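You operate a simulated robot arm through the tools that you are given. There is no shell and no other tool.

You run a simulated robot arm. Do the job below in one go: nothing can be reset, and whatever is moved stays where it is left.

Task
Laminate the crew pass at the heat printed on it.
Fine: its board on the feed tray, grip end by the tray's knob; it comes out clear; lay the board on the small wire rack and turn the heat off.

The check looks at the end state, three seconds after you hand in, the way a careful person would. Anything else that was tipped, shoved, dropped, spilled or broken makes it a failure.

Robot
A 6-joint arm with a fingered hand, fixed in place. Base frame: the origin is on the floor under the middle of its stand, x ahead of it, y to its left, z up; the work surface is at about z = 84. Lengths are in cm, angles in degrees, forces in N, time in s.
With the tool pointing down near the work surface it reaches from about 26 to 92 cm from the base axis. Its first joint turns from -166.0 to 166.0 degrees. Payload 5 kg.
The TCP is the grasp point between the finger pads, 3.7 cm short of the fingertips. In the tool frame z runs along the fingers and y along their closing line. The gripper opens to 12.4 cm; its body begins 4.3 cm behind the TCP. The gripper is a hand of 3 fingers: y runs from the thumb to the fingers, the wrist lies at [-2.1, -12.5, -21.5] in the tool frame.
Orientation is that of the tool frame in the base frame, as a unit quaternion [x, y, z, w]. With the fingers straight down and the wrist toward the robot, the tool's x, y and z point along [0, 1, 0], [1, 0, 0] and [0, 0, -1] of the base frame.

Tools
- The arm moves only by the tool send_rows. Its argument "steps" is a list that holds one entry, the list of rows, each a list of 6 numbers: the shift along the tool's x, y, z in units of 500 mm (1.0 is 500 mm), then the turn, a rotation vector about the tool's x, y, z in units of 120 degrees (1.0 is 120 degrees). In form: [[[tx, ty, tz, rx, ry, rz], ...]]. A call has 1 to 20 rows; each row is the pose to reach, as a shift and turn from the pose commanded when the call began, along the tool's axes at that moment. A call with a number of a shift or a turn outside -1 to 1 is refused whole. Each row takes 0.2 s and may step no farther than 5 cm and 8.6 degrees from the row before; otherwise, the whole call is refused. Where a pose cannot be reached the arm comes as near as it can. A force on the tool above 40 N (or 10 N above the force at the start of the call, whichever is more), or a blocked arm, ends the call early, and 0.2 s more pass. In this call time passes only in rows, and 0.2 s behind the last. The reply holds the time, the measured pose of the TCP, the force on the tool along the base axes, the opening and the grip force, in the units named above and with some noise, with the torque about the TCP (base axes, N m) and any sound that the robot's microphone picked up.
- Cameras (640 x 400 px; columns grow to the right, rows downward): "scene" is fixed at [21.78, -50.39, 140.85]; the picture's right is [0.53, -0.85, 0.00], its down [-0.55, -0.34, -0.76] and it looks along [0.65, 0.41, -0.64] (base axes); focal length 316 px, centre (320, 200). "wrist" rides on the gripper at [7.2, -10.4, -15.4] in the tool frame; the picture's right is [-0.83, 0.26, -0.49], its down [-0.51, -0.72, 0.47] and it looks along [-0.23, 0.64, 0.73] (tool axes); focal length 243 px, centre (320, 200). There is no depth. A picture from a camera that has moved, and an enlarged one, comes with that camera's place and axes in the base frame and with its lens.
- get_image(camera): a new picture of that camera. The clock stands still meanwhile.
- set_fingers(index, middle, thumb_bend, thumb_turn): sets how far each is bent, from 0 (flat) to 1 (curled in); at 0.3 the hand is open as for a grip, at 0.7 the pads meet at the TCP. One left out holds its place. A second passes; each finger stops where it meets its share of the squeeze, and holds until it gets a number again. It is the only way to open and close the hand. It gives what a move gives, with no picture; readings hold the bend of each and the force on the fingers (four entries, about 0 where the hand has none), thumb and palm. thumb_turn goes from beside the hand (0) to across from the fingers (1), as for a grip.
- close_up(camera, box): a new picture of the part [left, top, right, bottom] of that camera's present view, enlarged. The clock stands still meanwhile.
- close_job(): hands the job in; it is judged then, once.

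Nothing tells you positions but the pictures and the camera data. Unless the task says otherwise, let go and move clear before handing in.

The tools are called after "Request:" by a JSON object that holds its "fn" and its "kwargs". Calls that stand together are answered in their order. send_rows: Moves the arm, as the interface text tells. Its arguments: {"type":"object","properties":{"steps":{"type":"array","items":{"type":"array","items":{"type":"array","items":{"type":"number"}}}}},"required":["steps"]} The other tools are called the same way: set_fingers (index, middle, thumb_bend, thumb_turn) moves the fingers one by one; get_image (camera) takes a picture; close_up (camera, box) takes an enlarged picture of a part of a camera's view; close_job () hands the job in.

At the start:

```text
time: 0.0
position: [70.14, -25.06, 117.53]
orientation: [0.707, 0.707, 0.0, 0.0]
wrist_force: [-0.3, -0.3, -0.1]
wrist_torque: [-0.01, -0.03, -0.03]
opening: 12.35
grasp_force: 0.0
shape: jaw
bend: [0.3, 0.3, 0.3, 0.98]
finger forces: [0.1, 0.1, 0.0, 0.0, 0.1, 0.1]
```

scene: 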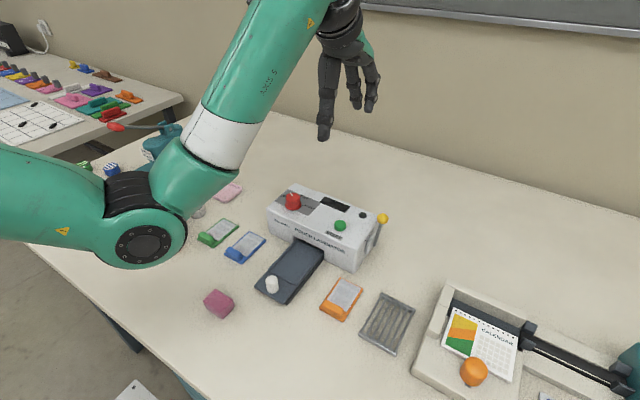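
wrist: 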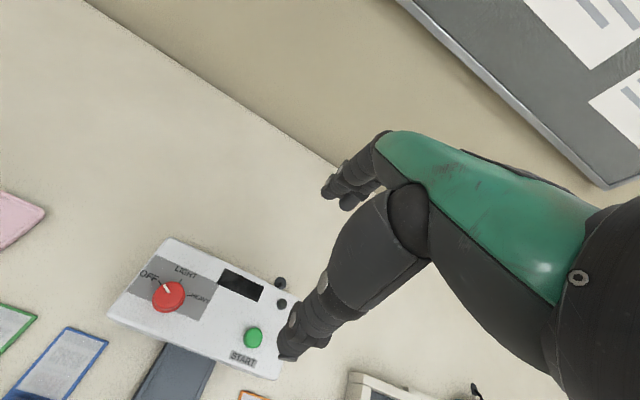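

I see a laminator with a red heat knob, a green START button and a feed tray with a white knob, plus several pouch boards (green, blue, orange, maybe pink) and a small wire rack. I'll zoom in to read the labels before I move anything.

Request:
{"fn": "close_up", "kwargs": {"camera": "scene", "box": [180, 170, 300, 245]}}

Request:
{"fn": "close_up", "kwargs": {"camera": "scene", "box": [190, 210, 270, 270]}}

Request:
{"fn": "close_up", "kwargs": {"camera": "scene", "box": [300, 260, 420, 360]}}

Request:
{"fn": "close_up", "kwargs": {"camera": "scene", "box": [250, 170, 410, 310]}}

Request:
{"fn": "close_up", "kwargs": {"camera": "wrist", "box": [0, 180, 320, 400]}}

```text
5.33 times, centred on (240, 208) of scene
camera zoom: at [21.78, -50.39, 140.85], right [0.53, -0.85, 0.0], down [-0.55, -0.34, -0.76], along [0.65, 0.41, -0.64], focal length 1683 px, centre (747, 160)
```

zoom: 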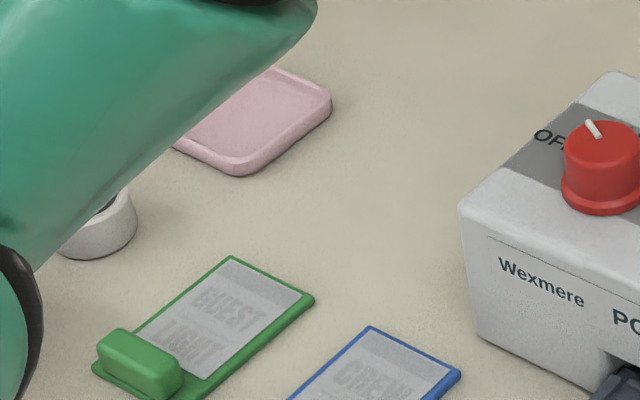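

```text
6.67 times, centred on (230, 240) of scene
camera zoom: at [21.78, -50.39, 140.85], right [0.53, -0.85, 0.0], down [-0.55, -0.34, -0.76], along [0.65, 0.41, -0.64], focal length 2104 px, centre (920, -67)
```

zoom: 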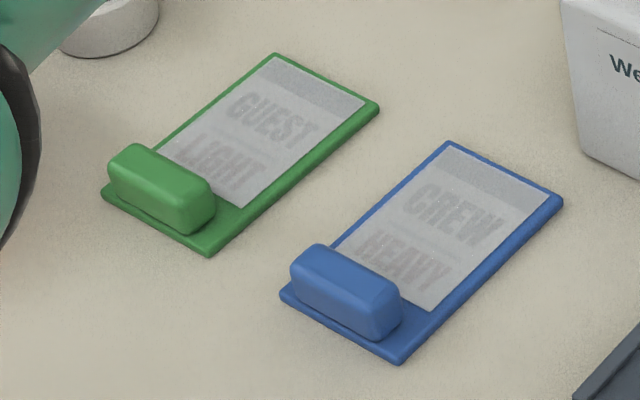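

```text
4.00 times, centred on (360, 310) of scene
camera zoom: at [21.78, -50.39, 140.85], right [0.53, -0.85, 0.0], down [-0.55, -0.34, -0.76], along [0.65, 0.41, -0.64], focal length 1262 px, centre (160, -240)
```

zoom: 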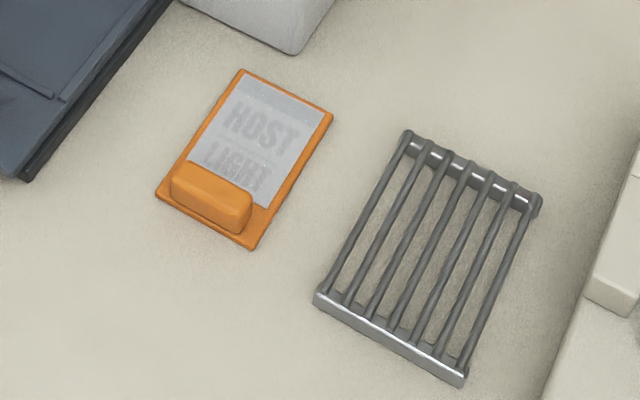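

```text
2.86 times, centred on (330, 240) of scene
camera zoom: at [21.78, -50.39, 140.85], right [0.53, -0.85, 0.0], down [-0.55, -0.34, -0.76], along [0.65, 0.41, -0.64], focal length 902 px, centre (291, 86)
```

zoom: 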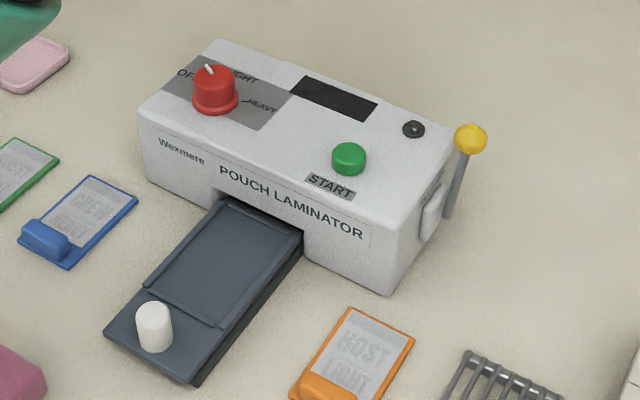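

```text
1.82 times, centred on (160, 290) of wrist
camera zoom: at [59.62, -17.88, 132.78], right [0.26, -0.83, 0.49], down [-0.72, -0.51, -0.47], along [0.64, -0.23, -0.73], focal length 441 px, centre (611, 36)
```

zoom: 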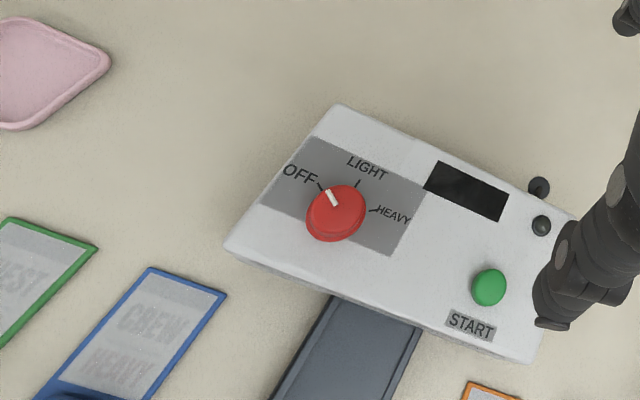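

The crew pass is on the blue board and is marked HEAVY. The dial is now at OFF. I put the board at about x 50.5–59.2, y -11.4 to -5.8, the tray at x 47.5–62, y -26 to -18, and the dial near (66, -15). Next I'm zooming in to get heights.

Request:
{"fn": "close_up", "kwargs": {"camera": "scene", "box": [220, 225, 270, 270]}}

Request:
{"fn": "close_up", "kwargs": {"camera": "scene", "box": [250, 235, 330, 310]}}

Request:
{"fn": "close_up", "kwargs": {"camera": "scene", "box": [265, 180, 345, 230]}}

Request:
{"fn": "close_up", "kwargs": {"camera": "scene", "box": [320, 195, 400, 275]}}

Request:
{"fn": "close_up", "kwargs": {"camera": "scene", "box": [300, 40, 400, 150]}}

Request:
{"fn": "close_up", "kwargs": {"camera": "scene", "box": [350, 285, 420, 360]}}

```text
8.89 times, centred on (245, 248) of scene
camera zoom: at [21.78, -50.39, 140.85], right [0.53, -0.85, 0.0], down [-0.55, -0.34, -0.76], along [0.65, 0.41, -0.64], focal length 2805 px, centre (987, -222)
```

zoom: 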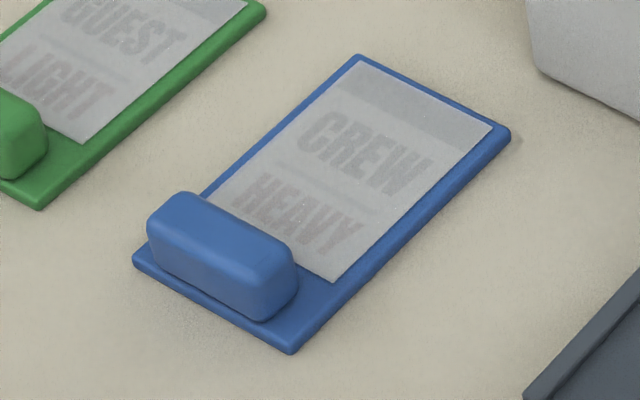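

```text
5.33 times, centred on (290, 272) of scene
camera zoom: at [21.78, -50.39, 140.85], right [0.53, -0.85, 0.0], down [-0.55, -0.34, -0.76], along [0.65, 0.41, -0.64], focal length 1683 px, centre (480, -187)
```

zoom: 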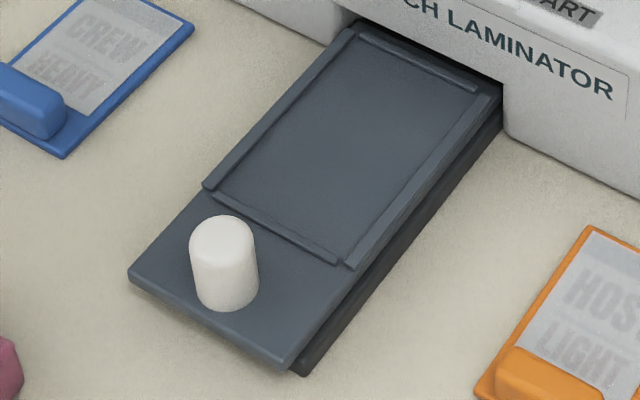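

```text
8.00 times, centred on (305, 205) of scene
camera zoom: at [21.78, -50.39, 140.85], right [0.53, -0.85, 0.0], down [-0.55, -0.34, -0.76], along [0.65, 0.41, -0.64], focal length 2525 px, centre (440, 160)
```

zoom: 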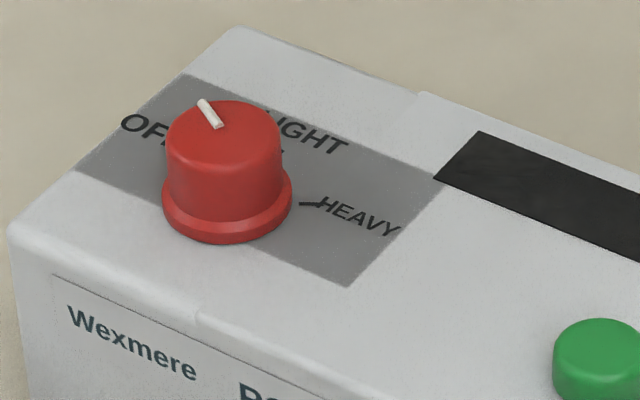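

```text
5.00 times, centred on (360, 235) of scene
camera zoom: at [21.78, -50.39, 140.85], right [0.53, -0.85, 0.0], down [-0.55, -0.34, -0.76], along [0.65, 0.41, -0.64], focal length 1578 px, centre (120, 25)
```

zoom: 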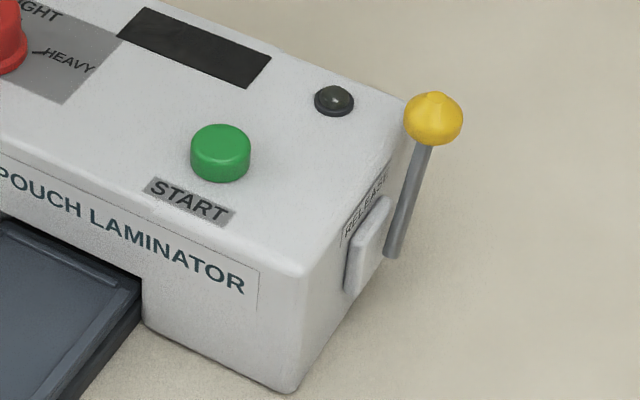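

```text
3.64 times, centred on (350, 95) of scene
camera zoom: at [21.78, -50.39, 140.85], right [0.53, -0.85, 0.0], down [-0.55, -0.34, -0.76], along [0.65, 0.41, -0.64], focal length 1148 px, centre (211, 582)
```

zoom: 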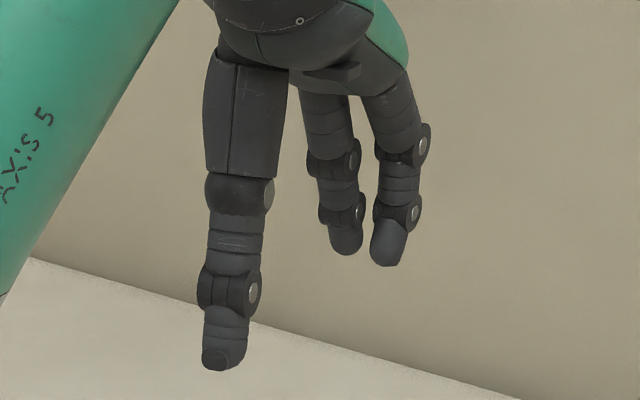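

```text
5.33 times, centred on (385, 322) of scene
camera zoom: at [21.78, -50.39, 140.85], right [0.53, -0.85, 0.0], down [-0.55, -0.34, -0.76], along [0.65, 0.41, -0.64], focal length 1683 px, centre (-27, -453)
```

zoom: 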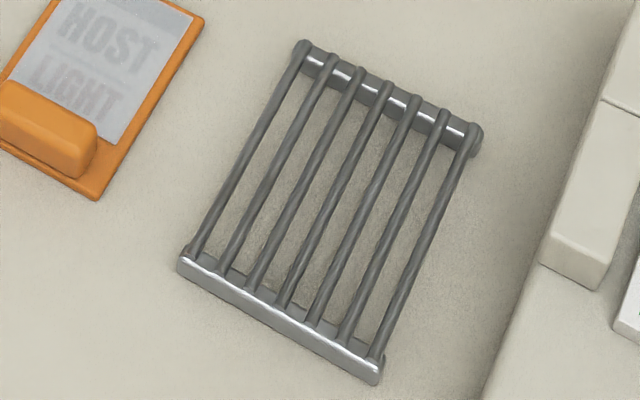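

The lever is marked RELEASE and the dark dome is probably a ready lamp. The board's grip block looks about 4.2 x 1.5 x 1.4 cm. Before going near anything I'll close the hand in free air to see where the fingertips end up.

Request:
{"fn": "set_fingers", "kwargs": {"index": 0.6, "middle": 0.6, "thumb_bend": 0.6, "thumb_turn": 1.0}}

Request:
{"fn": "close_up", "kwargs": {"camera": "scene", "box": [300, 40, 400, 150]}}

Request:
{"fn": "get_image", "kwargs": {"camera": "wrist"}}

```text
time: 1.0
position: [70.07, -25.03, 117.48]
orientation: [0.708, 0.706, 0.0, -0.001]
wrist_force: [0.1, -0.3, -0.3]
wrist_torque: [0.0, 0.0, 0.0]
opening: 3.73
grasp_force: 0.1
shape: fingers
bend: [0.6, 0.6, 0.6, 1.0]
finger forces: [0.0, 0.0, 0.0, 0.1, 0.1, 0.0]
```

```text
3.64 times, centred on (350, 95) of scene
camera zoom: at [21.78, -50.39, 140.85], right [0.53, -0.85, 0.0], down [-0.55, -0.34, -0.76], along [0.65, 0.41, -0.64], focal length 1148 px, centre (211, 582)
```

zoom: 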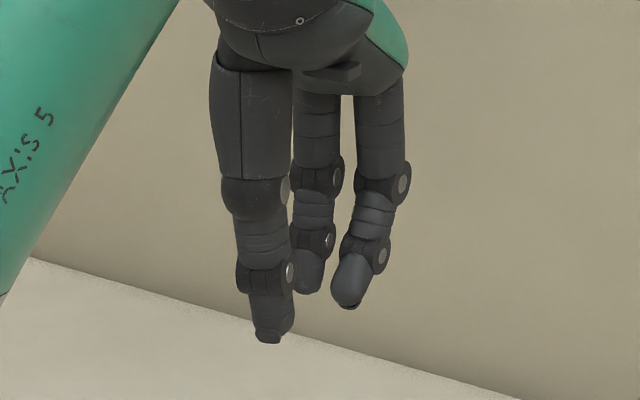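

```text
taken
camera wrist: at [59.62, -17.88, 132.78], right [0.26, -0.83, 0.49], down [-0.72, -0.51, -0.47], along [0.64, -0.23, -0.73], focal length 243 px, centre (320, 200)
```

wrist: 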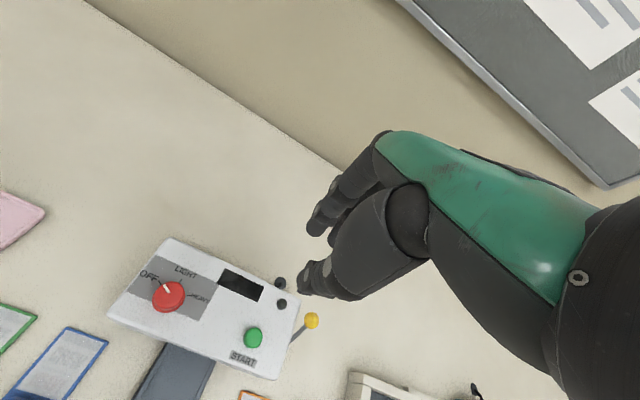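

The fingertips sit about 4 cm below the grasp point, and a bend of 0.6 leaves a 3.7 cm gap. I'll open the hand partway and move above the red dial near (66, -15). The hand turns 60° counter-clockwise first, so that it can then turn the dial 120° clockwise.

Request:
{"fn": "set_fingers", "kwargs": {"index": 0.48, "middle": 0.48, "thumb_bend": 0.48, "thumb_turn": 1.0}}

Request:
{"fn": "send_rows", "kwargs": {"steps": [[[0.0254, -0.0101, 0.035, 0, 0, -0.0625], [0.0508, -0.0202, 0.07, 0, 0, -0.125], [0.0762, -0.0303, 0.105, 0, 0, -0.1875], [0.1016, -0.0404, 0.14, 0, 0, -0.25], [0.127, -0.0505, 0.175, 0, 0, -0.3125], [0.1524, -0.0606, 0.21, 0, 0, -0.375], [0.1778, -0.0707, 0.245, 0, 0, -0.4375], [0.2032, -0.0808, 0.28, 0, 0, -0.5]]]}}

Request:
{"fn": "get_image", "kwargs": {"camera": "wrist"}}

Request:
{"fn": "get_image", "kwargs": {"camera": "scene"}}

```text
time: 2.0
position: [70.15, -25.07, 117.57]
orientation: [0.707, 0.707, 0.0, 0.0]
wrist_force: [0.9, -0.9, -0.2]
wrist_torque: [-0.01, 0.0, 0.0]
opening: 7.34
grasp_force: 0.1
shape: fingers
bend: [0.48, 0.48, 0.48, 1.0]
finger forces: [0.1, 0.0, 0.1, 0.0, 0.1, 0.0]
```

```text
time: 3.8
position: [66.01, -14.84, 103.48]
orientation: [0.258, 0.966, 0.001, 0.0]
wrist_force: [-0.5, -0.9, 0.0]
wrist_torque: [0.02, 0.01, 0.03]
opening: 7.29
grasp_force: 0.0
shape: fingers
bend: [0.48, 0.48, 0.48, 1.0]
finger forces: [0.0, 0.0, 0.0, 0.1, 0.0, 0.1]
```

```text
taken
camera wrist: at [54.49, -20.32, 118.72], right [0.85, -0.19, 0.49], down [0.08, -0.88, -0.47], along [0.52, 0.44, -0.73], focal length 243 px, centre (320, 200)
```

wrist: 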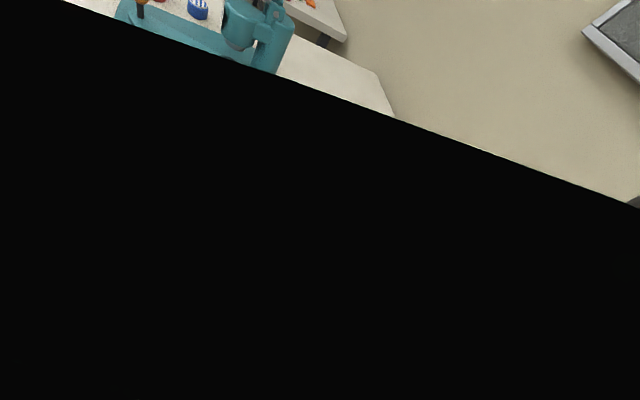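

```text
taken
```

scene: 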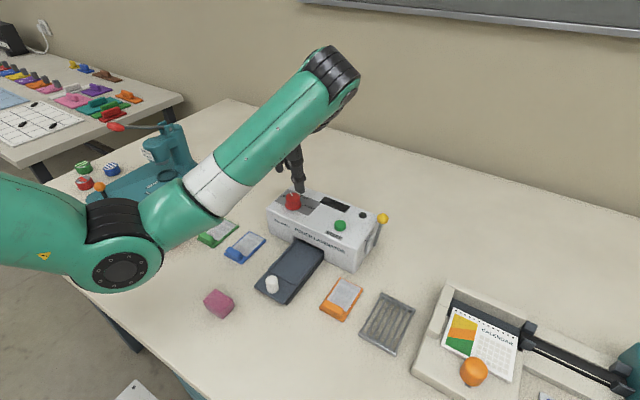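

The forearm now blocks the wrist camera, but the scene camera still shows the hand over the dial. I'll zoom in to check alignment.

Request:
{"fn": "close_up", "kwargs": {"camera": "scene", "box": [255, 140, 355, 225]}}

```text
4.71 times, centred on (305, 182) of scene
camera zoom: at [21.78, -50.39, 140.85], right [0.53, -0.85, 0.0], down [-0.55, -0.34, -0.76], along [0.65, 0.41, -0.64], focal length 1485 px, centre (391, 282)
```

zoom: 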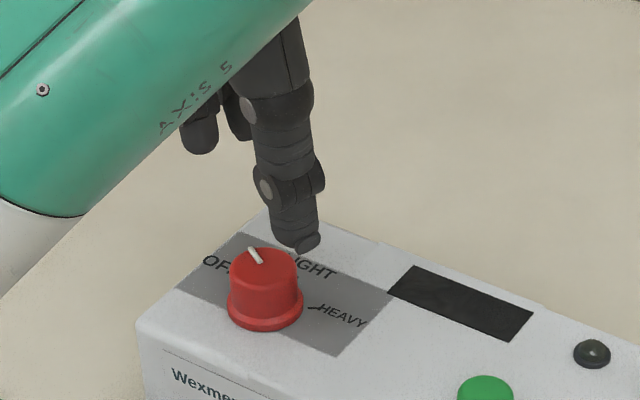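

I'd rather be able to see what I'm doing, so I'll go back to the straight orientation, where the wrist camera has a view, and turn the dial in two 60° steps.

Request:
{"fn": "send_rows", "kwargs": {"steps": [[[0, 0, 0, 0, 0, 0.0625], [0, 0, 0, 0, 0, 0.125], [0, 0, 0, 0, 0, 0.1875], [0, 0, 0, 0, 0, 0.25], [0, 0, 0, 0, 0, 0.3125], [0, 0, 0, 0, 0, 0.375], [0, 0, 0, 0, 0, 0.4375], [0, 0, 0, 0, 0, 0.5]]]}}

Request:
{"fn": "get_image", "kwargs": {"camera": "wrist"}}

Request:
{"fn": "close_up", "kwargs": {"camera": "scene", "box": [235, 120, 355, 225]}}

```text
time: 5.6
position: [66.06, -14.89, 103.37]
orientation: [0.708, 0.706, 0.0, 0.0]
wrist_force: [-0.4, -0.2, -0.1]
wrist_torque: [0.01, 0.01, 0.0]
opening: 7.3
grasp_force: 0.1
shape: fingers
bend: [0.48, 0.48, 0.48, 1.0]
finger forces: [0.0, 0.0, 0.0, 0.1, 0.0, 0.0]
```

```text
taken
camera wrist: at [55.59, -7.69, 118.74], right [0.26, -0.83, 0.49], down [-0.72, -0.51, -0.47], along [0.64, -0.23, -0.73], focal length 243 px, centre (320, 200)
```

wrist: 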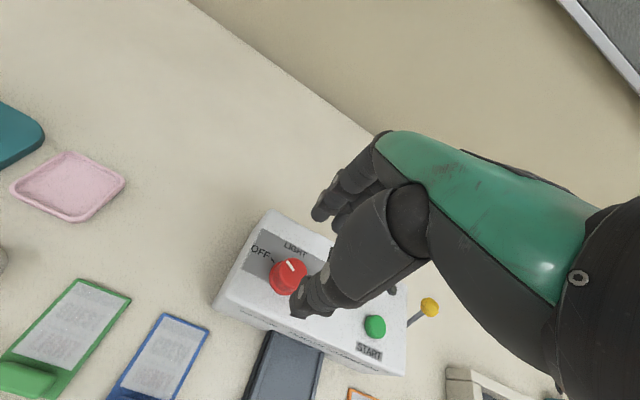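

```text
3.81 times, centred on (295, 172) of scene
camera zoom: at [21.78, -50.39, 140.85], right [0.53, -0.85, 0.0], down [-0.55, -0.34, -0.76], along [0.65, 0.41, -0.64], focal length 1202 px, centre (415, 305)
```

zoom: 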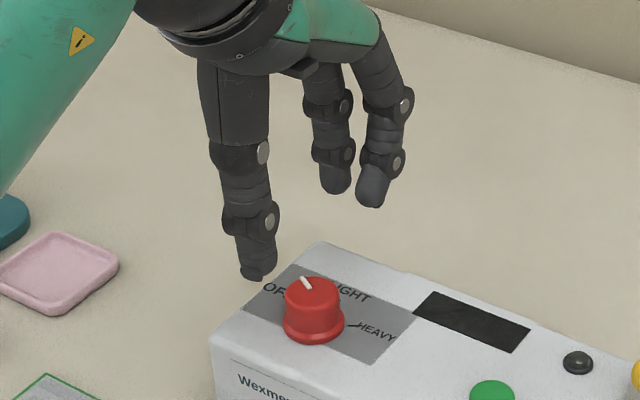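

Request:
{"fn": "close_up", "kwargs": {"camera": "wrist", "box": [200, 190, 360, 330]}}

```text
2.86 times, centred on (280, 260) of wrist
camera zoom: at [55.59, -7.69, 118.74], right [0.26, -0.83, 0.49], down [-0.72, -0.51, -0.47], along [0.64, -0.23, -0.73], focal length 693 px, centre (434, 29)
```

zoom: 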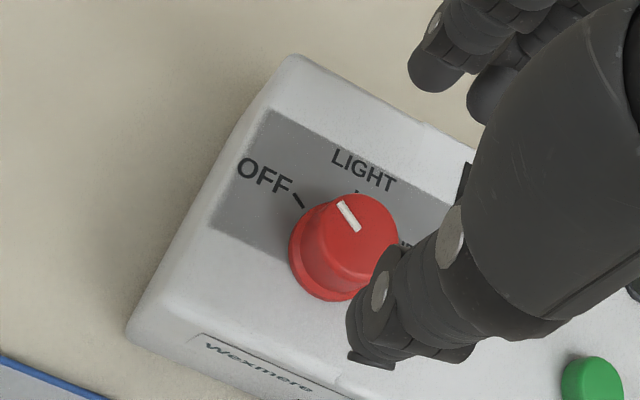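

The dial centre comes out at (66.1, -15.0), and the hand is centred on it to within about 1 mm. I'll go down beside it, keeping the tips about 0.5 cm above the machine top, and then close gently.

Request:
{"fn": "send_rows", "kwargs": {"steps": [[[-0.001, 0.0005, 0.04, 0, 0, 0], [-0.002, 0.001, 0.08, 0, 0, 0], [-0.002, 0.001, 0.11, 0, 0, 0], [-0.002, 0.001, 0.124, 0, 0, 0]]]}}

Request:
{"fn": "close_up", "kwargs": {"camera": "scene", "box": [235, 120, 355, 225]}}

Request:
{"fn": "close_up", "kwargs": {"camera": "wrist", "box": [200, 150, 400, 330]}}

```text
time: 6.6
position: [66.08, -15.1, 97.33]
orientation: [0.707, 0.707, 0.0, 0.0]
wrist_force: [0.1, 0.3, 0.1]
wrist_torque: [0.01, -0.01, 0.02]
opening: 7.3
grasp_force: 0.1
shape: fingers
bend: [0.48, 0.48, 0.48, 1.0]
finger forces: [0.1, 0.1, 0.0, 0.0, 0.1, 0.0]
```

```text
3.81 times, centred on (295, 172) of scene
camera zoom: at [21.78, -50.39, 140.85], right [0.53, -0.85, 0.0], down [-0.55, -0.34, -0.76], along [0.65, 0.41, -0.64], focal length 1202 px, centre (415, 305)
```

zoom: 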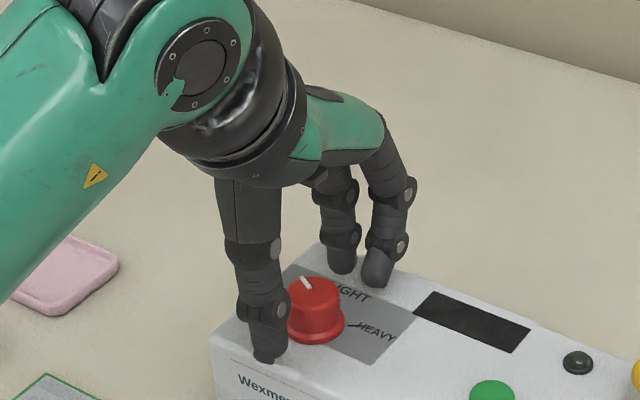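

```text
2.22 times, centred on (300, 240) of wrist
camera zoom: at [55.68, -7.84, 112.55], right [0.26, -0.83, 0.49], down [-0.72, -0.51, -0.47], along [0.64, -0.23, -0.73], focal length 539 px, centre (364, 111)
```

zoom: 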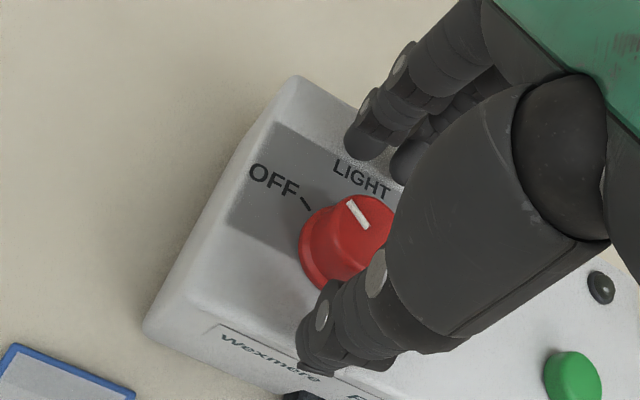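

The thumb is on the near side of the dial and the two fingers are on the far side, all clear of the surface. I'm closing gently on the dial.

Request:
{"fn": "set_fingers", "kwargs": {"index": 0.63, "middle": 0.63, "thumb_bend": 0.63}}

Request:
{"fn": "close_up", "kwargs": {"camera": "scene", "box": [235, 120, 355, 225]}}

Request:
{"fn": "close_up", "kwargs": {"camera": "wrist", "box": [200, 150, 400, 330]}}

```text
time: 7.6
position: [66.08, -14.94, 97.18]
orientation: [0.707, 0.707, 0.001, 0.0]
wrist_force: [-5.5, 0.7, -0.7]
wrist_torque: [0.02, 0.17, -0.01]
opening: 3.56
grasp_force: 2.5
shape: fingers
bend: [0.63, 0.63, 0.59, 1.0]
finger forces: [0.2, 0.1, 0.0, 0.0, 5.5, 0.0]
```

```text
3.81 times, centred on (295, 172) of scene
camera zoom: at [21.78, -50.39, 140.85], right [0.53, -0.85, 0.0], down [-0.55, -0.34, -0.76], along [0.65, 0.41, -0.64], focal length 1202 px, centre (415, 305)
```

zoom: 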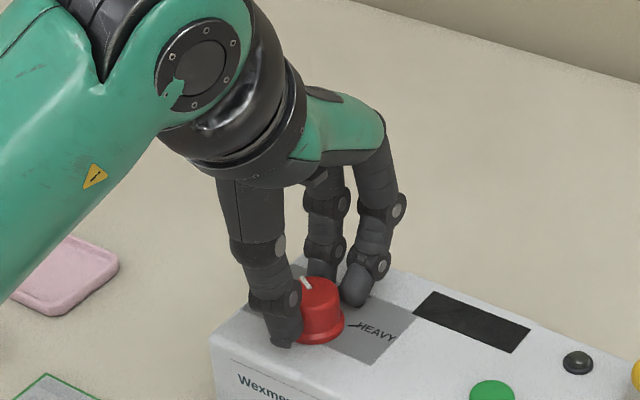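

```text
2.22 times, centred on (300, 240) of wrist
camera zoom: at [55.66, -7.84, 112.55], right [0.26, -0.83, 0.49], down [-0.72, -0.51, -0.47], along [0.64, -0.23, -0.73], focal length 539 px, centre (364, 111)
```

zoom: 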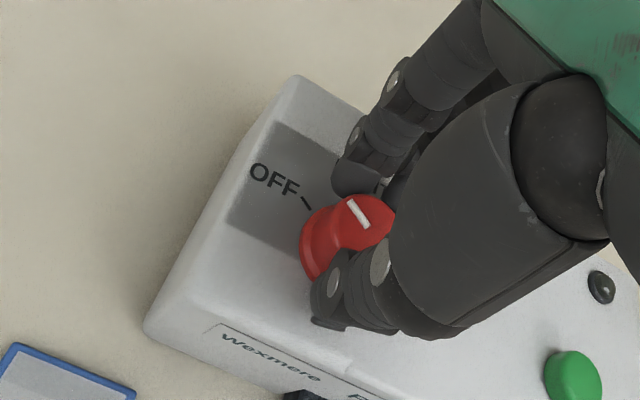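

The thumb is touching with 5.5 N, but the fingers aren't quite there yet. I'll close the two fingers a bit more.

Request:
{"fn": "set_fingers", "kwargs": {"index": 0.7, "middle": 0.7}}

Request:
{"fn": "close_up", "kwargs": {"camera": "scene", "box": [235, 120, 355, 225]}}

```text
time: 8.6
position: [66.23, -15.03, 97.4]
orientation: [0.706, 0.708, 0.0, 0.0]
wrist_force: [6.7, -0.1, -0.7]
wrist_torque: [-0.01, -0.19, 0.02]
opening: 3.31
grasp_force: 7.8
shape: fingers
bend: [0.65, 0.67, 0.59, 1.0]
finger forces: [5.7, 5.1, 0.1, 0.0, 5.1, 0.0]
```

```text
3.81 times, centred on (295, 172) of scene
camera zoom: at [21.78, -50.39, 140.85], right [0.53, -0.85, 0.0], down [-0.55, -0.34, -0.76], along [0.65, 0.41, -0.64], focal length 1202 px, centre (415, 305)
```

zoom: 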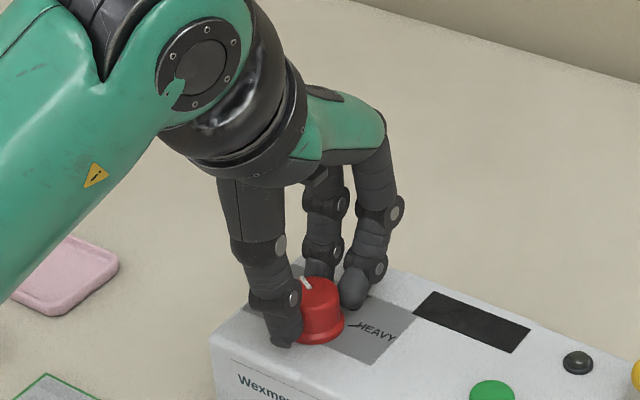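

All three digits now hold the dial at about 5 N each. I'm turning it 60° clockwise.

Request:
{"fn": "send_rows", "kwargs": {"steps": [[[0, 0, 0, 0, 0, 0.0625], [0, 0, 0, 0, 0, 0.125], [0, 0, 0, 0, 0, 0.1875], [0, 0, 0, 0, 0, 0.25], [0, 0, 0, 0, 0, 0.3125], [0, 0, 0, 0, 0, 0.375], [0, 0, 0, 0, 0, 0.4375], [0, 0, 0, 0, 0, 0.5]]]}}

Request:
{"fn": "close_up", "kwargs": {"camera": "scene", "box": [235, 120, 395, 245]}}

Request:
{"fn": "get_image", "kwargs": {"camera": "wrist"}}

```text
time: 10.4
position: [66.08, -15.17, 97.28]
orientation: [0.966, 0.257, 0.0, 0.0]
wrist_force: [3.8, -14.3, 2.4]
wrist_torque: [-0.51, -0.13, 0.05]
opening: 3.24
grasp_force: 10.4
shape: fingers
bend: [0.64, 0.65, 0.6, 1.0]
finger forces: [7.7, 10.2, 0.1, 0.0, 2.9, 0.0]
```

```text
3.20 times, centred on (315, 182) of scene
camera zoom: at [21.78, -50.39, 140.85], right [0.53, -0.85, 0.0], down [-0.55, -0.34, -0.76], along [0.65, 0.41, -0.64], focal length 1010 px, centre (336, 256)
```

zoom: 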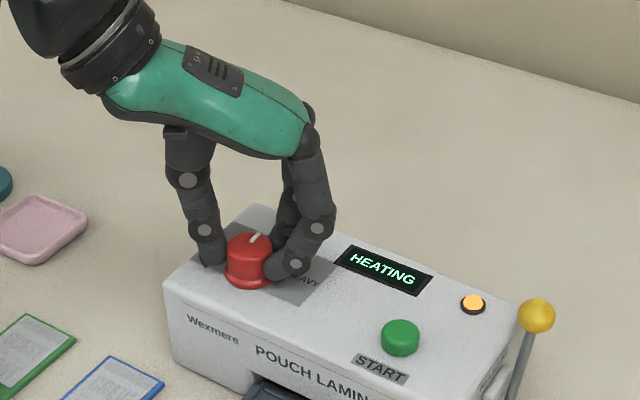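

```text
taken
camera wrist: at [67.17, -2.51, 112.62], right [-0.59, -0.64, 0.49], down [-0.8, 0.37, -0.47], along [0.12, -0.67, -0.73], focal length 243 px, centre (320, 200)
```

wrist: 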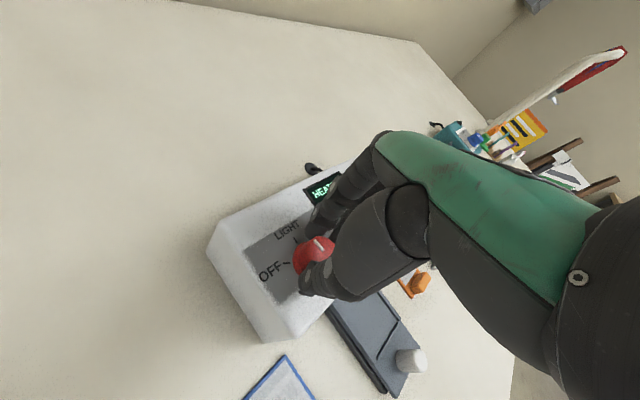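

The dial is at LIGHT, the display shows HEATING and the lamp is amber. The hand has room to keep turning, so I'll go another 60° to HEAVY with a tiny shift to even out the grip.

Request:
{"fn": "send_rows", "kwargs": {"steps": [[[0, 0.002, 0, 0, 0, 0.0625], [0, 0.002, 0, 0, 0, 0.125], [0, 0.002, 0, 0, 0, 0.1875], [0, 0.002, 0, 0, 0, 0.25], [0, 0.002, 0, 0, 0, 0.3125], [0, 0.002, 0, 0, 0, 0.375], [0, 0.002, 0, 0, 0, 0.4375], [0, 0.002, 0, 0, 0, 0.5]]]}}

Request:
{"fn": "close_up", "kwargs": {"camera": "scene", "box": [235, 120, 395, 245]}}

Request:
{"fn": "get_image", "kwargs": {"camera": "scene"}}

```text
time: 11.9
position: [66.96, -15.84, 96.6]
orientation: [0.988, -0.153, 0.005, 0.002]
wrist_force: [-4.3, -9.1, 13.0]
wrist_torque: [-0.39, 0.29, 0.13]
opening: 2.31
grasp_force: 10.7
shape: fingers
bend: [0.7, 0.63, 0.6, 1.0]
finger forces: [1.0, 16.8, 0.1, 0.0, 3.2, 0.1]
out of reach, approached as far as the arm can: row 6, 7
stopped in row 7: the force on the tool passed its limit at 49 N (the readings are from after the stop); the commanded pose is now the measured one
```

```text
3.20 times, centred on (315, 182) of scene
camera zoom: at [21.78, -50.39, 140.85], right [0.53, -0.85, 0.0], down [-0.55, -0.34, -0.76], along [0.65, 0.41, -0.64], focal length 1010 px, centre (336, 256)
```

zoom: 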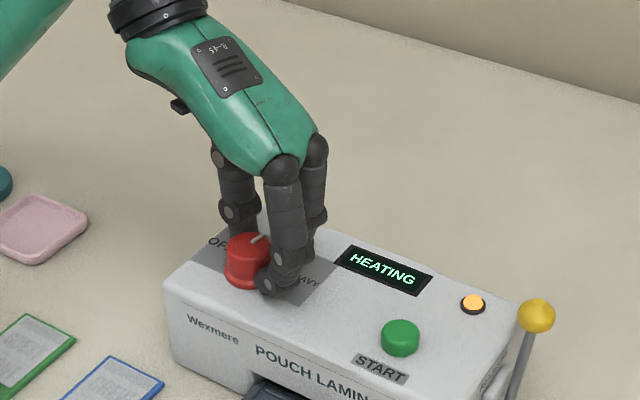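

```text
taken
```

scene: 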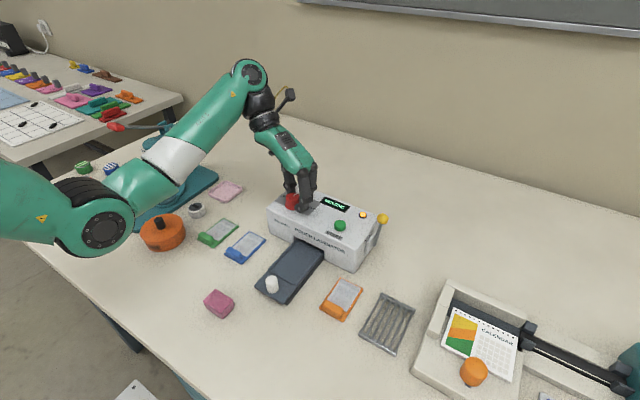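

The arm hit its turning limit partway and the force limit stopped it. The machine still looks in place. I'll release the dial and lift straight up before looking again.

Request:
{"fn": "set_fingers", "kwargs": {"index": 0.5, "middle": 0.5, "thumb_bend": 0.5}}

Request:
{"fn": "send_rows", "kwargs": {"steps": [[[0, 0, -0.04, 0, 0, 0], [0, 0, -0.08, 0, 0, 0], [0, 0, -0.12, 0, 0, 0]]]}}

Request:
{"fn": "close_up", "kwargs": {"camera": "scene", "box": [255, 170, 395, 275]}}

```text
time: 12.9
position: [67.05, -15.9, 96.69]
orientation: [0.989, -0.15, 0.005, 0.002]
wrist_force: [6.0, 7.5, 32.8]
wrist_torque: [-0.93, -0.15, 0.19]
opening: 5.91
grasp_force: 16.1
shape: fingers
bend: [0.55, 0.52, 0.5, 1.0]
finger forces: [24.7, 8.3, 0.0, 0.1, 0.1, 0.1]
```

```text
time: 13.7
position: [69.12, -17.62, 98.97]
orientation: [0.989, -0.15, 0.003, 0.001]
wrist_force: [-0.3, 0.4, -0.2]
wrist_torque: [-0.03, -0.02, 0.0]
opening: 6.72
grasp_force: 0.0
shape: fingers
bend: [0.5, 0.5, 0.5, 1.0]
finger forces: [0.0, 0.0, 0.0, 0.1, 0.0, 0.1]
out of reach, approached as far as the arm can: row 1, 2, 3
```

```text
3.81 times, centred on (325, 222) of scene
camera zoom: at [21.78, -50.39, 140.85], right [0.53, -0.85, 0.0], down [-0.55, -0.34, -0.76], along [0.65, 0.41, -0.64], focal length 1202 px, centre (301, 114)
```

zoom: 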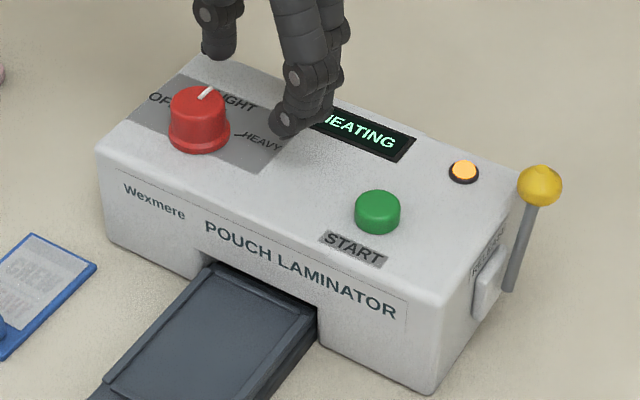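

The dial is still around LIGHT because the fingers slipped. I'll swing the hand back to the straight orientation above the dial and grip again.

Request:
{"fn": "send_rows", "kwargs": {"steps": [[[0, 0, 0, 0, 0, -0.069], [0, 0, 0, 0, 0, -0.138], [0, 0, 0, 0, 0, -0.207], [0, 0, 0, 0, 0, -0.276], [0, 0, 0, 0, 0, -0.345], [0, 0, 0, 0, 0, -0.414], [0, 0, 0, 0, 0, -0.483], [0, 0, 0, 0, 0, -0.552], [0, 0, 0, 0, 0, -0.621], [0, 0, 0, 0, 0, -0.69], [0, 0, 0, 0, 0, -0.759], [0, 0, 0, 0, 0, -0.828], [0, 0, 0, 0, 0, -0.895]]]}}

Request:
{"fn": "get_image", "kwargs": {"camera": "scene"}}

Request:
{"fn": "get_image", "kwargs": {"camera": "wrist"}}

```text
time: 16.5
position: [69.1, -17.52, 98.95]
orientation: [0.706, 0.708, 0.001, 0.003]
wrist_force: [-0.4, 0.3, 0.3]
wrist_torque: [-0.03, 0.03, 0.0]
opening: 6.68
grasp_force: 0.1
shape: fingers
bend: [0.5, 0.5, 0.5, 1.0]
finger forces: [0.0, 0.0, 0.1, 0.0, 0.0, 0.0]
```

```text
taken
```

scene: 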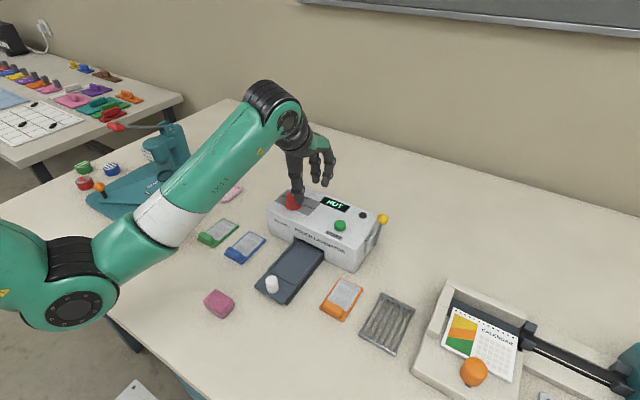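

```text
taken
camera wrist: at [58.62, -10.38, 114.3], right [0.26, -0.83, 0.5], down [-0.72, -0.51, -0.47], along [0.64, -0.23, -0.73], focal length 243 px, centre (320, 200)
```

wrist: 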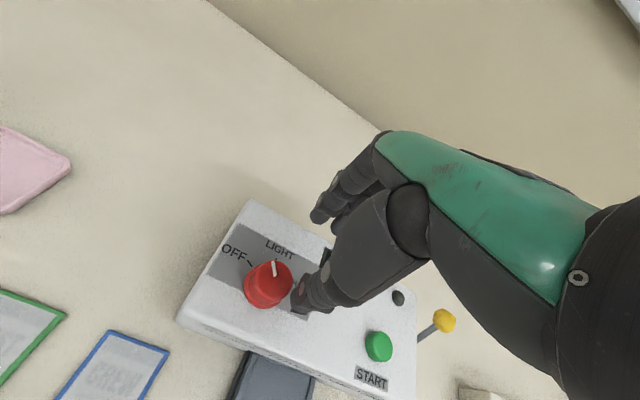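

The display now says HOT, at the LIGHT setting. I'll lift, re-centre over the dial and take a careful look.

Request:
{"fn": "send_rows", "kwargs": {"steps": [[[0, 0, -0.05, 0, 0, 0], [0, 0, -0.09, 0, 0, 0], [0.025, -0.03, -0.09, 0, 0, 0], [0.049, -0.06, -0.09, 0, 0, 0]]]}}

Request:
{"fn": "close_up", "kwargs": {"camera": "wrist", "box": [200, 190, 400, 370]}}

Request:
{"fn": "close_up", "kwargs": {"camera": "scene", "box": [255, 170, 395, 275]}}

```text
time: 17.5
position: [66.27, -15.14, 103.49]
orientation: [0.707, 0.707, 0.0, 0.002]
wrist_force: [0.7, -0.1, -0.8]
wrist_torque: [0.02, 0.02, 0.0]
opening: 6.67
grasp_force: 0.1
shape: fingers
bend: [0.5, 0.5, 0.5, 1.0]
finger forces: [0.1, 0.0, 0.0, 0.1, 0.1, 0.0]
```

```text
2.22 times, centred on (300, 280) of wrist
camera zoom: at [55.66, -7.89, 118.79], right [0.26, -0.83, 0.5], down [-0.72, -0.51, -0.47], along [0.64, -0.23, -0.73], focal length 539 px, centre (364, 22)
```

zoom: 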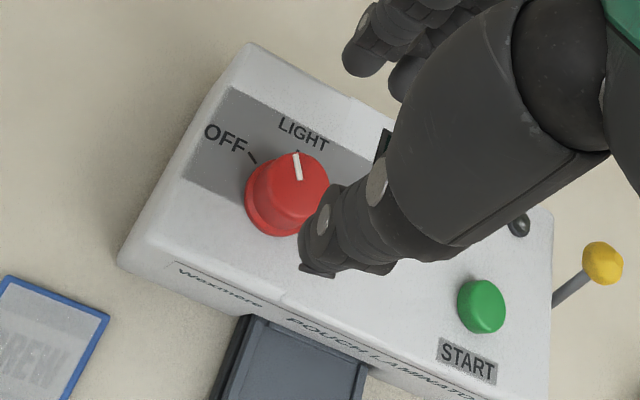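

```text
3.81 times, centred on (325, 222) of scene
camera zoom: at [21.78, -50.39, 140.85], right [0.53, -0.85, 0.0], down [-0.55, -0.34, -0.76], along [0.65, 0.41, -0.64], focal length 1202 px, centre (301, 114)
```

zoom: 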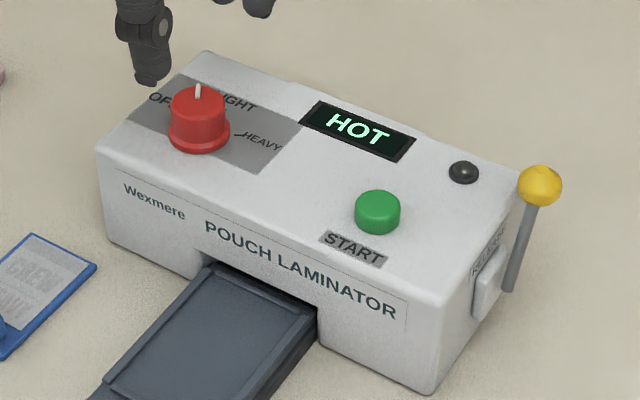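

The machine hasn't moved: its bottom corner is on the same pixel as before. The dial points to LIGHT, and its centre seems a few millimetres nearer the robot than I assumed, so I'll correct for that and go down.

Request:
{"fn": "send_rows", "kwargs": {"steps": [[[0.0024, -0.0066, 0.04, 0, 0, 0], [0.0024, -0.0066, 0.08, 0, 0, 0], [0.0024, -0.0066, 0.11, 0, 0, 0], [0.0024, -0.0066, 0.125, 0, 0, 0]]]}}

Request:
{"fn": "set_fingers", "kwargs": {"index": 0.66, "middle": 0.66, "thumb_bend": 0.66}}

Request:
{"fn": "close_up", "kwargs": {"camera": "scene", "box": [235, 120, 355, 225]}}

Request:
{"fn": "close_up", "kwargs": {"camera": "wrist", "box": [200, 150, 400, 330]}}

```text
time: 18.5
position: [65.91, -15.03, 97.33]
orientation: [0.707, 0.707, 0.001, 0.004]
wrist_force: [0.8, -0.3, 0.5]
wrist_torque: [-0.02, -0.03, -0.02]
opening: 6.7
grasp_force: 0.1
shape: fingers
bend: [0.5, 0.5, 0.5, 1.0]
finger forces: [0.1, 0.0, 0.0, 0.1, 0.0, 0.0]
```

```text
time: 19.5
position: [65.91, -15.04, 97.31]
orientation: [0.707, 0.707, 0.0, 0.003]
wrist_force: [-1.6, 0.4, -2.2]
wrist_torque: [-0.02, 0.01, 0.0]
opening: 3.35
grasp_force: 6.0
shape: fingers
bend: [0.62, 0.64, 0.61, 1.0]
finger forces: [3.4, 2.2, 0.1, 0.0, 6.6, 0.1]
```

```text
3.81 times, centred on (295, 172) of scene
camera zoom: at [21.78, -50.39, 140.85], right [0.53, -0.85, 0.0], down [-0.55, -0.34, -0.76], along [0.65, 0.41, -0.64], focal length 1202 px, centre (415, 305)
```

zoom: 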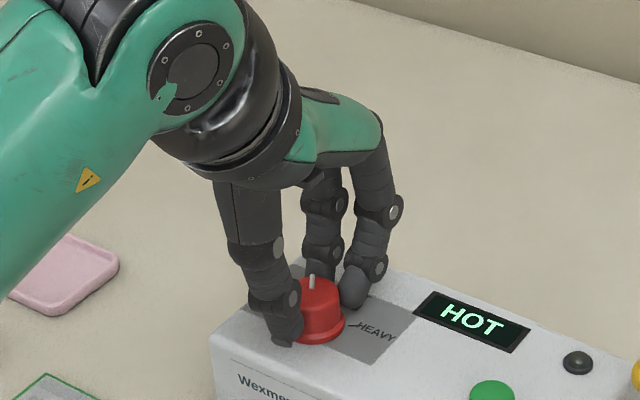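

```text
2.22 times, centred on (300, 240) of wrist
camera zoom: at [55.34, -7.8, 112.53], right [0.26, -0.83, 0.5], down [-0.72, -0.51, -0.47], along [0.64, -0.23, -0.73], focal length 539 px, centre (364, 111)
```

zoom: 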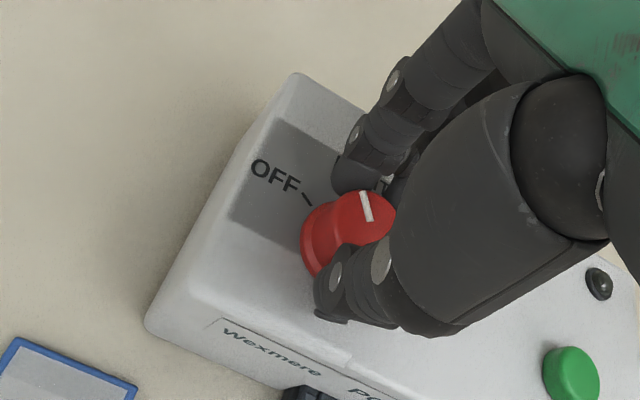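

The grip is balanced this time. I'll firm it up slightly and turn 60° clockwise to HEAVY.

Request:
{"fn": "set_fingers", "kwargs": {"index": 0.68, "middle": 0.69, "thumb_bend": 0.67}}

Request:
{"fn": "send_rows", "kwargs": {"steps": [[[0, 0, 0, 0, 0, 0.0645], [0, 0, 0, 0, 0, 0.129], [0, 0, 0, 0, 0, 0.1935], [0, 0, 0, 0, 0, 0.258], [0, 0, 0, 0, 0, 0.3225], [0, 0, 0, 0, 0, 0.387], [0, 0, 0, 0, 0, 0.4515], [0, 0, 0, 0, 0, 0.516]]]}}

Request:
{"fn": "close_up", "kwargs": {"camera": "scene", "box": [255, 140, 395, 245]}}

Request:
{"fn": "close_up", "kwargs": {"camera": "wrist", "box": [200, 150, 400, 330]}}

```text
time: 20.5
position: [65.93, -15.16, 97.36]
orientation: [0.708, 0.707, 0.0, 0.003]
wrist_force: [3.3, 0.1, -1.4]
wrist_torque: [-0.01, -0.08, 0.0]
opening: 3.33
grasp_force: 9.4
shape: fingers
bend: [0.63, 0.65, 0.61, 1.0]
finger forces: [5.1, 5.0, 0.1, 0.0, 7.5, 0.0]
```

```text
time: 22.3
position: [65.84, -15.08, 97.18]
orientation: [0.97, 0.242, 0.003, 0.002]
wrist_force: [3.7, -7.6, 2.4]
wrist_torque: [-0.3, -0.1, 0.03]
opening: 3.26
grasp_force: 10.3
shape: fingers
bend: [0.62, 0.65, 0.62, 1.0]
finger forces: [7.8, 7.5, 0.0, 0.1, 6.2, 0.0]
```

```text
3.81 times, centred on (325, 192) of scene
camera zoom: at [21.78, -50.39, 140.85], right [0.53, -0.85, 0.0], down [-0.55, -0.34, -0.76], along [0.65, 0.41, -0.64], focal length 1202 px, centre (301, 229)
```

zoom: 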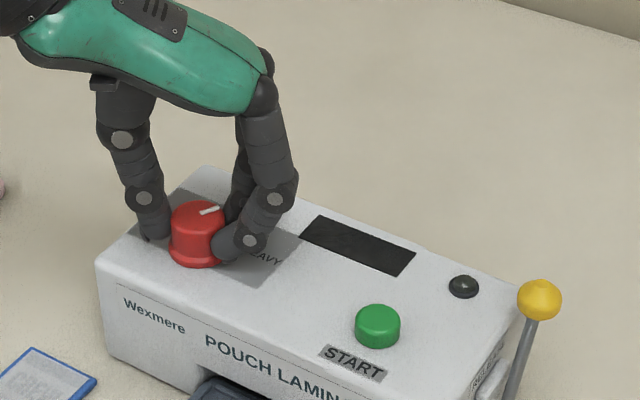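

```text
2.22 times, centred on (300, 240) of wrist
camera zoom: at [67.3, -2.51, 112.57], right [-0.61, -0.62, 0.49], down [-0.78, 0.4, -0.48], along [0.1, -0.68, -0.73], focal length 539 px, centre (364, 111)
```

zoom: 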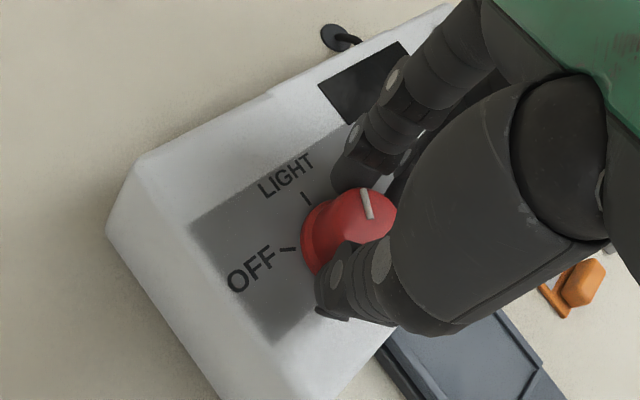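

The dial turned, but the display has gone blank, so it may not be fully on the HEAVY mark. I'll release, lift and check the pointer.

Request:
{"fn": "set_fingers", "kwargs": {"index": 0.5, "middle": 0.5, "thumb_bend": 0.5}}

Request:
{"fn": "close_up", "kwargs": {"camera": "scene", "box": [255, 140, 395, 245]}}

Request:
{"fn": "close_up", "kwargs": {"camera": "wrist", "box": [200, 150, 400, 330]}}

```text
time: 23.3
position: [65.89, -15.13, 97.5]
orientation: [0.97, 0.243, 0.002, 0.002]
wrist_force: [-0.4, 1.0, 0.2]
wrist_torque: [0.0, -0.02, -0.01]
opening: 6.71
grasp_force: 0.0
shape: fingers
bend: [0.5, 0.5, 0.5, 1.0]
finger forces: [0.1, 0.1, 0.0, 0.1, 0.0, 0.0]
```

```text
3.81 times, centred on (325, 192) of scene
camera zoom: at [21.78, -50.39, 140.85], right [0.53, -0.85, 0.0], down [-0.55, -0.34, -0.76], along [0.65, 0.41, -0.64], focal length 1202 px, centre (301, 229)
```

zoom: 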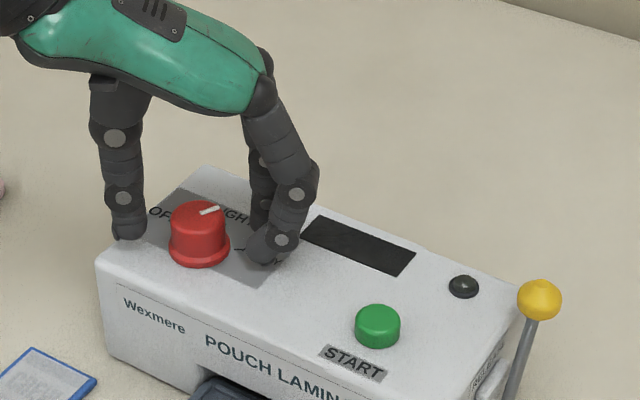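

```text
2.22 times, centred on (300, 240) of wrist
camera zoom: at [67.28, -2.46, 112.57], right [-0.61, -0.62, 0.49], down [-0.78, 0.4, -0.48], along [0.1, -0.68, -0.73], focal length 539 px, centre (364, 111)
```

zoom: 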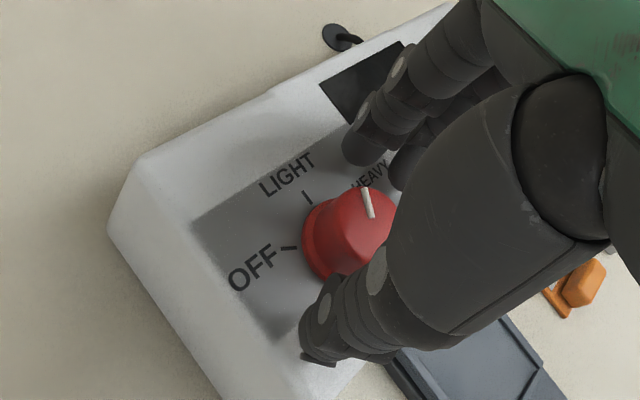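

The pointer is actually near -25°, between LIGHT and HEAVY. A fingertip must have dragged the dial back during my earlier swing. I'll lift well clear before rotating this time, then measure the pointer again.

Request:
{"fn": "send_rows", "kwargs": {"steps": [[[0, 0, -0.05, 0, 0, 0], [0, 0, -0.1, 0, 0, 0], [0, 0, -0.125, 0, 0, 0], [0, 0, -0.125, 0, 0, -0.065], [0, 0, -0.125, 0, 0, -0.13], [0, 0, -0.125, 0, 0, -0.195], [0, 0, -0.125, 0, 0, -0.26], [0, 0, -0.125, 0, 0, -0.325], [0, 0, -0.125, 0, 0, -0.39], [0, 0, -0.125, 0, 0, -0.455], [0, 0, -0.125, 0, 0, -0.516]]]}}

Request:
{"fn": "close_up", "kwargs": {"camera": "wrist", "box": [230, 220, 350, 320]}}

Request:
{"fn": "close_up", "kwargs": {"camera": "scene", "box": [265, 180, 375, 240]}}

```text
time: 25.7
position: [65.87, -15.02, 103.53]
orientation: [0.707, 0.708, 0.001, 0.003]
wrist_force: [0.9, 0.0, 0.2]
wrist_torque: [-0.02, -0.02, 0.03]
opening: 6.69
grasp_force: 0.1
shape: fingers
bend: [0.5, 0.5, 0.5, 1.0]
finger forces: [0.0, 0.1, 0.0, 0.0, 0.0, 0.0]
```

```text
4.00 times, centred on (290, 270) of wrist
camera zoom: at [55.3, -7.79, 118.79], right [0.26, -0.83, 0.5], down [-0.72, -0.51, -0.47], along [0.65, -0.23, -0.73], focal length 970 px, centre (440, -80)
```

zoom: 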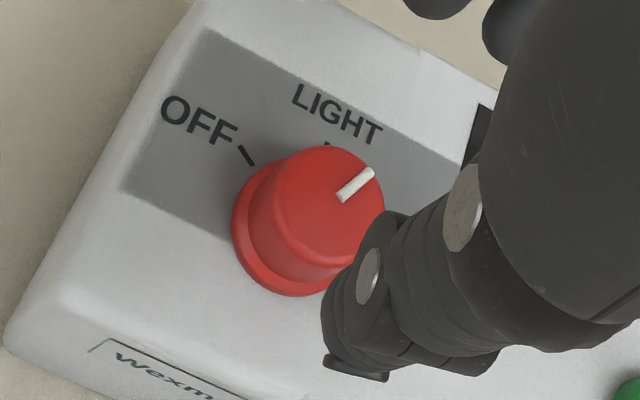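

```text
5.82 times, centred on (320, 210) of scene
camera zoom: at [21.78, -50.39, 140.85], right [0.53, -0.85, 0.0], down [-0.55, -0.34, -0.76], along [0.65, 0.41, -0.64], focal length 1836 px, centre (320, 142)
```

zoom: 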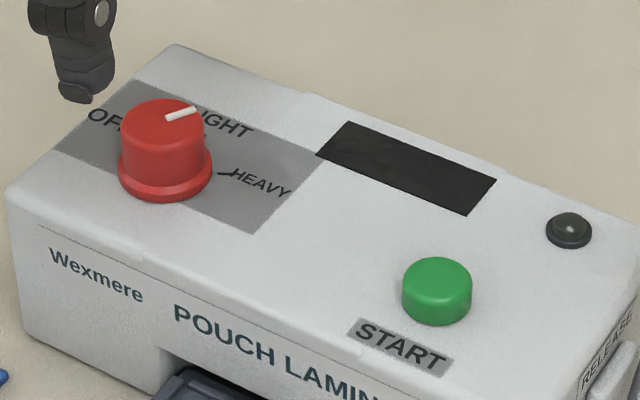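

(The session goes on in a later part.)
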